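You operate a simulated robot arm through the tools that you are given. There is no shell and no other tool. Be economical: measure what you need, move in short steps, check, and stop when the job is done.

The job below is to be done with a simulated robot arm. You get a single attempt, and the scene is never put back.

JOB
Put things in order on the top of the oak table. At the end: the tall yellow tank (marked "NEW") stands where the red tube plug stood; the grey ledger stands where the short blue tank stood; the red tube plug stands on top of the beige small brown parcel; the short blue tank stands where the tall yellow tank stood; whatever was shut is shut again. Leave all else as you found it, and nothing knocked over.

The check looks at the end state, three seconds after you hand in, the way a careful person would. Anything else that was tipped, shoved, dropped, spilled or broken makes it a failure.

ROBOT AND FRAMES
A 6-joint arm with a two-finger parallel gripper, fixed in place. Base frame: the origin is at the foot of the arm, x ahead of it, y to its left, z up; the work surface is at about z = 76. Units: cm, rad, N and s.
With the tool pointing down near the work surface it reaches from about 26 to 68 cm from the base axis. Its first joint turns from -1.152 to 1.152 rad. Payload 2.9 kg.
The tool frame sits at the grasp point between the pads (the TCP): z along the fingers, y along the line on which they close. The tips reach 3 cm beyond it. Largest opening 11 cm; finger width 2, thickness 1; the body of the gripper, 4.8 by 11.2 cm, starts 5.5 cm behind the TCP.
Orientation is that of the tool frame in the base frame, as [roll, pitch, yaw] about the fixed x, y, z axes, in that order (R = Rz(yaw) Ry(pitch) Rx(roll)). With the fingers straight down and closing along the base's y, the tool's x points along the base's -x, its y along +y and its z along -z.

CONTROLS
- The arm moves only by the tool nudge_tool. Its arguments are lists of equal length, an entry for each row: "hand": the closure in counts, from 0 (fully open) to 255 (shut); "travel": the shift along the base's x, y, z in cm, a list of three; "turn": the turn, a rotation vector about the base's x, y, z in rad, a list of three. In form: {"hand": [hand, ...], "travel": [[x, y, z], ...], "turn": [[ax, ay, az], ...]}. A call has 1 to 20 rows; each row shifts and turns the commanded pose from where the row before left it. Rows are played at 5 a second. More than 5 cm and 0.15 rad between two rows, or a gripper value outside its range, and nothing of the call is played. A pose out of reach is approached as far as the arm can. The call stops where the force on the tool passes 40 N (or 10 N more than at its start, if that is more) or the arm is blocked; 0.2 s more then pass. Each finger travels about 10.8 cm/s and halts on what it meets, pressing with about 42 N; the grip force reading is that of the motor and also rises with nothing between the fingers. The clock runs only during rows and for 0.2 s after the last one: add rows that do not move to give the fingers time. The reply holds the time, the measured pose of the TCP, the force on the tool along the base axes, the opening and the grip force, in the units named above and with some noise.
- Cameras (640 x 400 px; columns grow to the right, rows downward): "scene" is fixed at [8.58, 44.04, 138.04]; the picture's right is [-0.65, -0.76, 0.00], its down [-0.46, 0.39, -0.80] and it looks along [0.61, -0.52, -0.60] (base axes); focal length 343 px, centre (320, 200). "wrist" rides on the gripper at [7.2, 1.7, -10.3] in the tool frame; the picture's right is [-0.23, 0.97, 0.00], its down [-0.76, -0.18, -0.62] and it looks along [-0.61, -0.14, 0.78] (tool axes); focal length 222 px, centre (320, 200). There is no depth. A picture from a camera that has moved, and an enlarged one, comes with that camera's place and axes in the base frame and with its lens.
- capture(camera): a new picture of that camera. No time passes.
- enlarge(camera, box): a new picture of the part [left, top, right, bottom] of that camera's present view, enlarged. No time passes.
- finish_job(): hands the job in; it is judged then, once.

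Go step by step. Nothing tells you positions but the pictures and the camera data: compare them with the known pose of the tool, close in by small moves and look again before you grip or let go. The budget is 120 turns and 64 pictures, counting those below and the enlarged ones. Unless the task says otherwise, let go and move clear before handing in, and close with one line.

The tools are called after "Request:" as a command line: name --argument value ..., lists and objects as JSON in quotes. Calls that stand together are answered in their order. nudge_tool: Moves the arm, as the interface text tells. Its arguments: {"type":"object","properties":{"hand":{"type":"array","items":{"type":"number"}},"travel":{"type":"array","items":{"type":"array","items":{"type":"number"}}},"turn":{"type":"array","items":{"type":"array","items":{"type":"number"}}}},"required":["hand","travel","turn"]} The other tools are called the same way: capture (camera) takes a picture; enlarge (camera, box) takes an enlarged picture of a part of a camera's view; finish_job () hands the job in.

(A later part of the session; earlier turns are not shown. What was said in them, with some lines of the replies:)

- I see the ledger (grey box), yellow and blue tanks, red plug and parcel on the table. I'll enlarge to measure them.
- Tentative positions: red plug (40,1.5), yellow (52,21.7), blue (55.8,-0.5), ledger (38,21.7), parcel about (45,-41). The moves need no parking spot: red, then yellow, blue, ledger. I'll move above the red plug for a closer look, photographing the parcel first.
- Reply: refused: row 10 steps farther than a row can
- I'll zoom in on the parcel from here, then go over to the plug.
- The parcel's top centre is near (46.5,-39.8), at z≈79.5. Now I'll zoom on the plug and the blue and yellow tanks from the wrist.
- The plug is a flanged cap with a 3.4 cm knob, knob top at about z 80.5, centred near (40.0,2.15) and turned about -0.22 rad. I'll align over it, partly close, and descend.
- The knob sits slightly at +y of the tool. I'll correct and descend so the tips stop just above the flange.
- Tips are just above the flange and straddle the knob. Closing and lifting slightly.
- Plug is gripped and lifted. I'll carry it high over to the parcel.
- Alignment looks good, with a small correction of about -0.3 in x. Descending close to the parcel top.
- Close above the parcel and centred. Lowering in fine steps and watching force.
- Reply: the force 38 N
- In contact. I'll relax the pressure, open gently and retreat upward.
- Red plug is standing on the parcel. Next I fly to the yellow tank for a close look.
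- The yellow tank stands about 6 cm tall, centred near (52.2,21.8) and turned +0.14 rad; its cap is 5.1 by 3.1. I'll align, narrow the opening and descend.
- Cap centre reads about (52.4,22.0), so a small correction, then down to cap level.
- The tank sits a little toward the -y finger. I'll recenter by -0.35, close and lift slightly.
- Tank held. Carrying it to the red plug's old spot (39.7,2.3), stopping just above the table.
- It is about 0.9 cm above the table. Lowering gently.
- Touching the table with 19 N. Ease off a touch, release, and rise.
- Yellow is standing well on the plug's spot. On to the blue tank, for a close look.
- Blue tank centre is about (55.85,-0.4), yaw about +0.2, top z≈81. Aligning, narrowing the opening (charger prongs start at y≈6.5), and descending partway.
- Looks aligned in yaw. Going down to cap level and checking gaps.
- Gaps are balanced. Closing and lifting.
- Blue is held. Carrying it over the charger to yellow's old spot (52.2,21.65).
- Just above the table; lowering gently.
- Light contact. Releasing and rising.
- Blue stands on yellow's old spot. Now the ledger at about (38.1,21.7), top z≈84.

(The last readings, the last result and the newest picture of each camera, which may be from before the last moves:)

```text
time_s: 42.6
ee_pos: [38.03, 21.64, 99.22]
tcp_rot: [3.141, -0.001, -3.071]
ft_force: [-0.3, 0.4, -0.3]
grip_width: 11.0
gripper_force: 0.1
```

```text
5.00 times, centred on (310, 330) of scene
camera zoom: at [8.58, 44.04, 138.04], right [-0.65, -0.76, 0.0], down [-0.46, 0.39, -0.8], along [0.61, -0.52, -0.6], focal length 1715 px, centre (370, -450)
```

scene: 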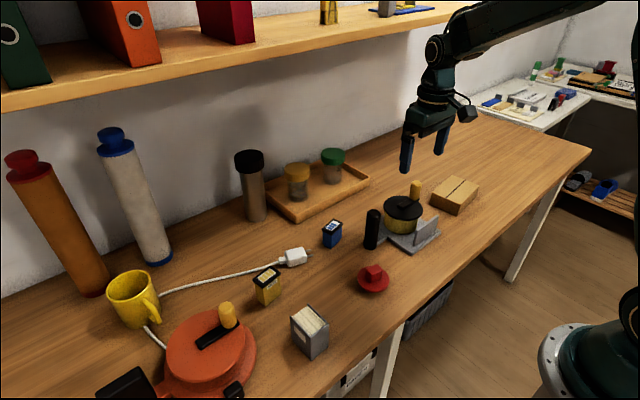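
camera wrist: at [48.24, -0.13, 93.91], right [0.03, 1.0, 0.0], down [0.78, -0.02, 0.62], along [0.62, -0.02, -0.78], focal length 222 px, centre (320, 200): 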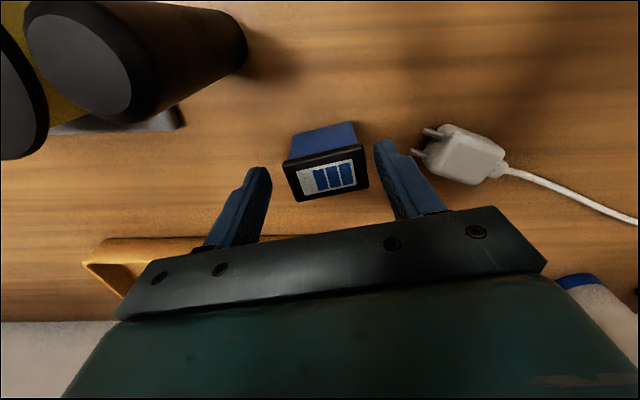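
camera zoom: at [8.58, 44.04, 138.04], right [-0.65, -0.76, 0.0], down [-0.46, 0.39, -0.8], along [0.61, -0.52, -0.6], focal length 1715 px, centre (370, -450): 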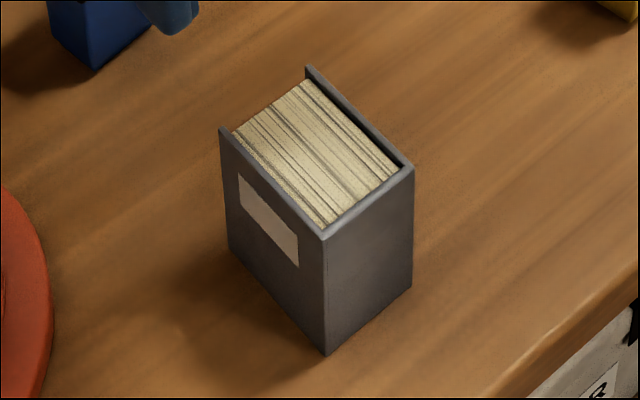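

Ledger: about 5.8 by 4.2 by 7.9 tall, centred near (37.9,21.8). Descending with narrowed fingers, checking partway.

Request:
nudge_tool --hand '[60, 85, 85, 85, 85]' --travel '[[-0.15, 0.15, 0], [0, 0, -4], [0, 0, -4], [0, 0, -3.5], [0, 0, 0]]' --turn '[[0, 0, -0.03], [0, 0, 0], [0, 0, 0], [0, 0, 0], [0, 0, 0]]'

Request:
capture --camera "wrist"

Request:
enlarge --camera "scene" --box '[265, 260, 355, 370]'

```text
time_s: 43.8
ee_pos: [37.95, 21.73, 87.71]
tcp_rot: [3.14, 0.002, -3.103]
ft_force: [0.4, 0.2, 0.0]
grip_width: 7.35
gripper_force: 0.0
```

```text
23 pictures are left
camera wrist: at [30.76, 23.31, 97.93], right [0.19, 0.98, 0.0], down [0.77, -0.15, 0.62], along [0.61, -0.12, -0.78], focal length 222 px, centre (320, 200)
```

wrist: 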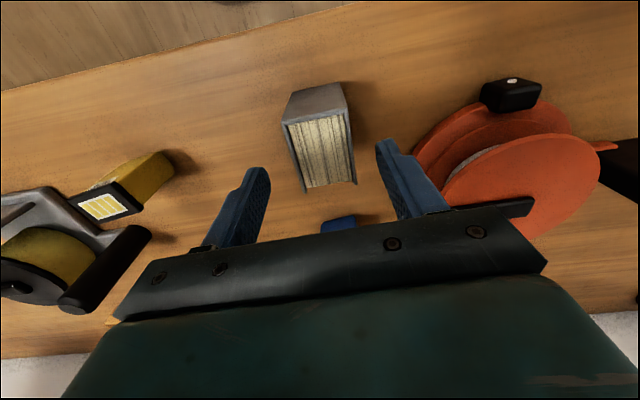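

```text
3.64 times, centred on (310, 315) of scene
camera zoom: at [8.58, 44.04, 138.04], right [-0.65, -0.76, 0.0], down [-0.46, 0.39, -0.8], along [0.61, -0.52, -0.6], focal length 1247 px, centre (356, -218)
```

zoom: 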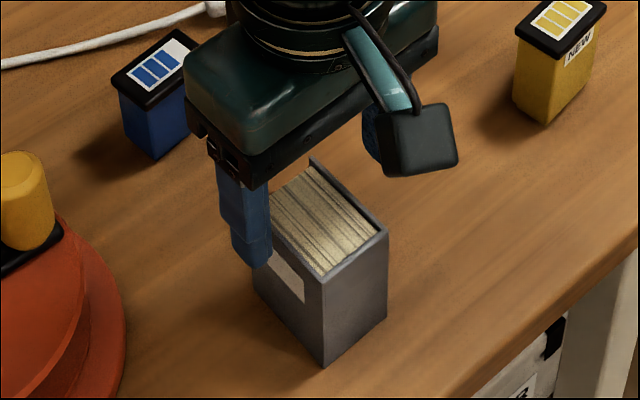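

Well centred. Going down to grip height.

Request:
nudge_tool --hand '[85, 85, 85, 85]' --travel '[[-0.15, 0.1, -2.5], [0, 0, -2.5], [0, 0, -1.7], [0, 0, 0]]' --turn '[[0, 0, 0], [0, 0, 0], [0, 0, 0], [0, 0, 0]]'

Request:
enlarge --camera "wrist" --box '[220, 100, 440, 240]'

```text
time_s: 44.8
ee_pos: [37.9, 22.0, 80.94]
tcp_rot: [3.14, 0.001, -3.1]
ft_force: [-0.1, -0.4, 1.1]
grip_width: 7.35
gripper_force: 0.1
```

```text
2.86 times, centred on (330, 170) of wrist
camera zoom: at [30.64, 23.44, 91.2], right [0.19, 0.98, 0.0], down [0.77, -0.15, 0.62], along [0.61, -0.12, -0.78], focal length 635 px, centre (291, 286)
```

zoom: 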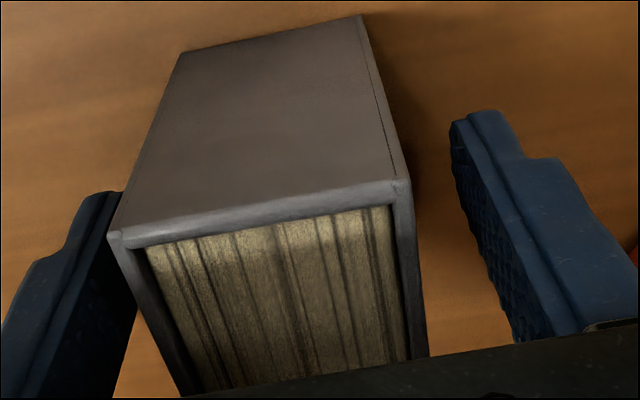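

The ledger sits nearer the -y finger; shifting about -0.5 in y and looking again.

Request:
nudge_tool --hand '[85, 85, 85]' --travel '[[0, -0.25, 0], [0, -0.25, 0], [0, 0, 0]]' --turn '[[0, 0, 0], [0, 0, 0], [0, 0, 0]]'

Request:
enlarge --camera "wrist" --box '[220, 100, 440, 240]'

```text
time_s: 45.6
ee_pos: [38.01, 21.41, 81.04]
tcp_rot: [3.14, 0.001, -3.101]
ft_force: [0.2, 0.3, 0.7]
grip_width: 7.38
gripper_force: 0.1
```

```text
2.86 times, centred on (330, 170) of wrist
camera zoom: at [30.64, 22.93, 91.19], right [0.19, 0.98, 0.0], down [0.77, -0.15, 0.62], along [0.61, -0.12, -0.78], focal length 635 px, centre (291, 286)
```

zoom: 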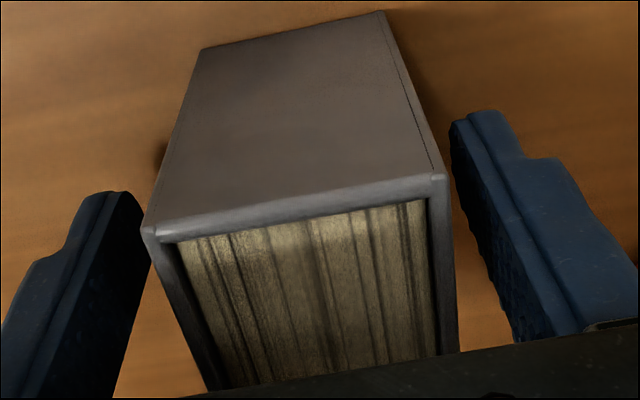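

Gaps are even. Closing and lifting.

Request:
nudge_tool --hand '[120, 150, 200, 255, 255, 255, 255]' --travel '[[0, 0, 0], [0, 0, 0], [0, 0, 0], [0, 0, 0], [0, 0, 0], [0, 0, 1.5], [0, 0, 0]]' --turn '[[0, 0, 0], [0, 0, 0], [0, 0, 0], [0, 0, 0], [0, 0, 0], [0, 0, 0], [0, 0, 0]]'

Request:
enlarge --camera "scene" --box '[265, 260, 355, 370]'

```text
time_s: 47.2
ee_pos: [37.91, 21.39, 82.56]
tcp_rot: [-3.141, -0.002, -3.102]
ft_force: [1.0, -0.2, -1.9]
grip_width: 4.37
gripper_force: 42.0
```

```text
3.64 times, centred on (310, 315) of scene
camera zoom: at [8.58, 44.04, 138.04], right [-0.65, -0.76, 0.0], down [-0.46, 0.39, -0.8], along [0.61, -0.52, -0.6], focal length 1247 px, centre (356, -218)
```

zoom: 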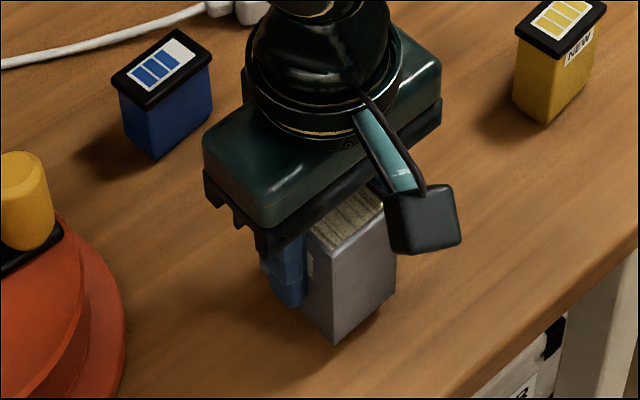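

Ledger is held. Carrying it to blue's old spot (55.75,-0.4), high over the charger.

Request:
nudge_tool --hand '[255, 255, 255, 255, 255, 255, 255, 255, 255, 255, 255, 255, 255, 255, 255, 255]' --travel '[[0, 0, 4], [0, 0, 4], [0, 0, 4], [2.55, -3.11, 0], [2.55, -3.11, 0], [2.55, -3.11, 0], [2.55, -3.11, 0], [2.55, -3.11, 0], [2.55, -3.11, 0], [2.55, -3.11, 0], [0, 0, 0], [0, 0, -4], [0, 0, -4], [0, 0, -3], [0, 0, -1], [0, 0, 0]]' --turn '[[0, 0, 0], [0, 0, 0], [0, 0, 0], [0, 0, 0], [0, 0, 0], [0, 0, 0], [0, 0, 0], [0, 0, 0], [0, 0, 0], [0, 0, 0], [0, 0, 0], [0, 0, 0], [0, 0, 0], [0, 0, 0], [0, 0, 0], [0, 0, 0]]'

Request:
enlarge --camera "scene" --box '[280, 180, 390, 280]'

```text
time_s: 50.6
ee_pos: [55.78, -0.18, 82.39]
tcp_rot: [-3.142, 0.0, -3.101]
ft_force: [0.4, 0.4, -2.2]
grip_width: 4.39
gripper_force: 41.8
```

```text
4.00 times, centred on (335, 230) of scene
camera zoom: at [8.59, 44.04, 138.04], right [-0.65, -0.76, 0.0], down [-0.46, 0.39, -0.8], along [0.61, -0.52, -0.6], focal length 1372 px, centre (260, 80)
```

zoom: 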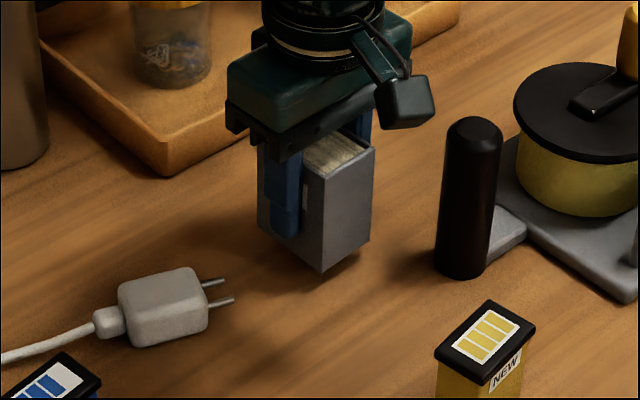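

Over the target, about 1.4 cm up. Lowering.

Request:
nudge_tool --hand '[255, 255, 255, 255, 255]' --travel '[[0, -0.15, -0.5], [0, 0, -0.4], [0, 0, -0.2], [0, 0, -0.1], [0, 0, 0]]' --turn '[[0, 0, 0], [0, 0, 0], [0, 0, 0], [0, 0, 0], [0, 0, 0]]'

```text
time_s: 51.8
ee_pos: [55.66, -0.43, 81.15]
tcp_rot: [3.141, -0.001, -3.101]
ft_force: [-0.6, -1.1, -2.8]
grip_width: 4.37
gripper_force: 42.1
```

Request:
nudge_tool --hand '[255, 255, 255]' --travel '[[0, 0, -0.12], [0, 0, -0.1], [0, 0, 0]]' --turn '[[0, 0, 0], [0, 0, 0], [0, 0, 0]]'

```text
time_s: 52.6
ee_pos: [55.7, -0.44, 80.95]
tcp_rot: [-3.141, 0.0, -3.103]
ft_force: [0.4, 0.0, -2.1]
grip_width: 4.35
gripper_force: 42.2
```

Still free by the force reading; lowering a bit more.

Request:
nudge_tool --hand '[255, 255, 255]' --travel '[[0, 0, -0.1], [0, 0, -0.1], [0, 0, 0]]' --turn '[[0, 0, 0], [0, 0, 0], [0, 0, 0]]'

```text
time_s: 53.4
ee_pos: [55.71, -0.47, 81.1]
tcp_rot: [3.141, 0.001, -3.102]
ft_force: [-7.3, 0.5, 20.2]
grip_width: 4.38
gripper_force: 42.3
```

Contact. Easing off, releasing and rising clear.

Request:
nudge_tool --hand '[255, 200, 130, 95, 95, 95, 95, 95, 60, 0, 0]' --travel '[[0, 0, 0.15], [0, 0, 0], [0, 0, 0], [0, 0, 0], [0, 0, 0], [0, 0, 2], [0, 0, 4], [0, 0, 4], [0, 0, 4], [0, 0, 4], [0, 0, 0]]' --turn '[[0, 0, 0], [0, 0, 0], [0, 0, 0], [0, 0, 0], [0, 0, 0], [0, 0, 0], [0, 0, 0], [0, 0, 0], [0, 0, 0], [0, 0, 0], [0, 0, 0]]'

Request:
capture --camera "scene"

Request:
enlarge --camera "scene" --box '[230, 200, 400, 370]'

```text
time_s: 55.8
ee_pos: [55.66, -0.38, 98.98]
tcp_rot: [-3.141, -0.002, -3.102]
ft_force: [0.8, -1.0, 0.4]
grip_width: 10.99
gripper_force: 0.1
```

```text
17 pictures are left
```

scene: 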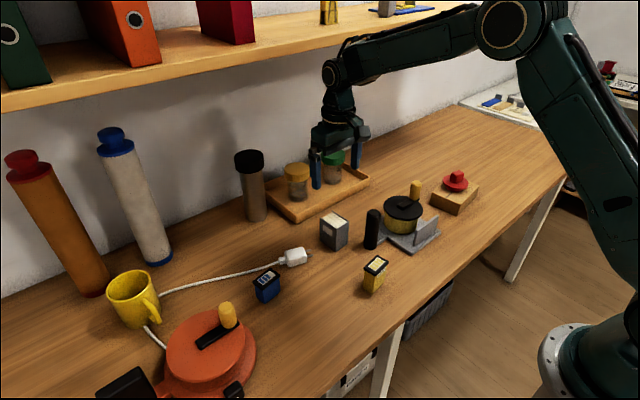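

```text
2.35 times, centred on (315, 285) of scene
camera zoom: at [8.58, 44.04, 138.04], right [-0.65, -0.76, 0.0], down [-0.46, 0.39, -0.8], along [0.61, -0.52, -0.6], focal length 807 px, centre (332, 0)
```

zoom: 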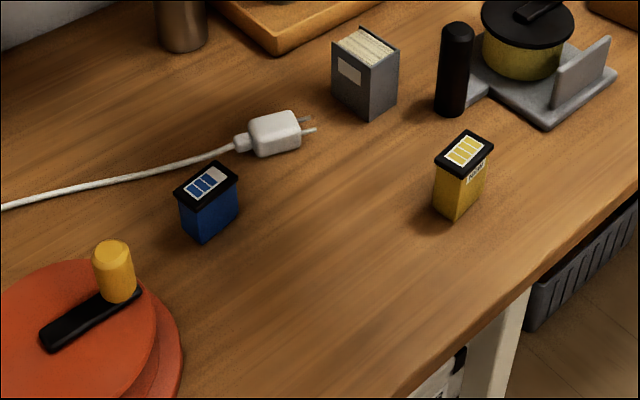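

All four items are standing in their places, nothing else has moved, and the gripper is open and clear. Handing in.

Request:
finish_job

```text
The job is handed in.
```

The job is handed in: the yellow tank, blue tank and ledger stand on their new spots, and the red plug is on the parcel. Nothing had to be opened, and the last pictures show nothing else moved or knocked over.
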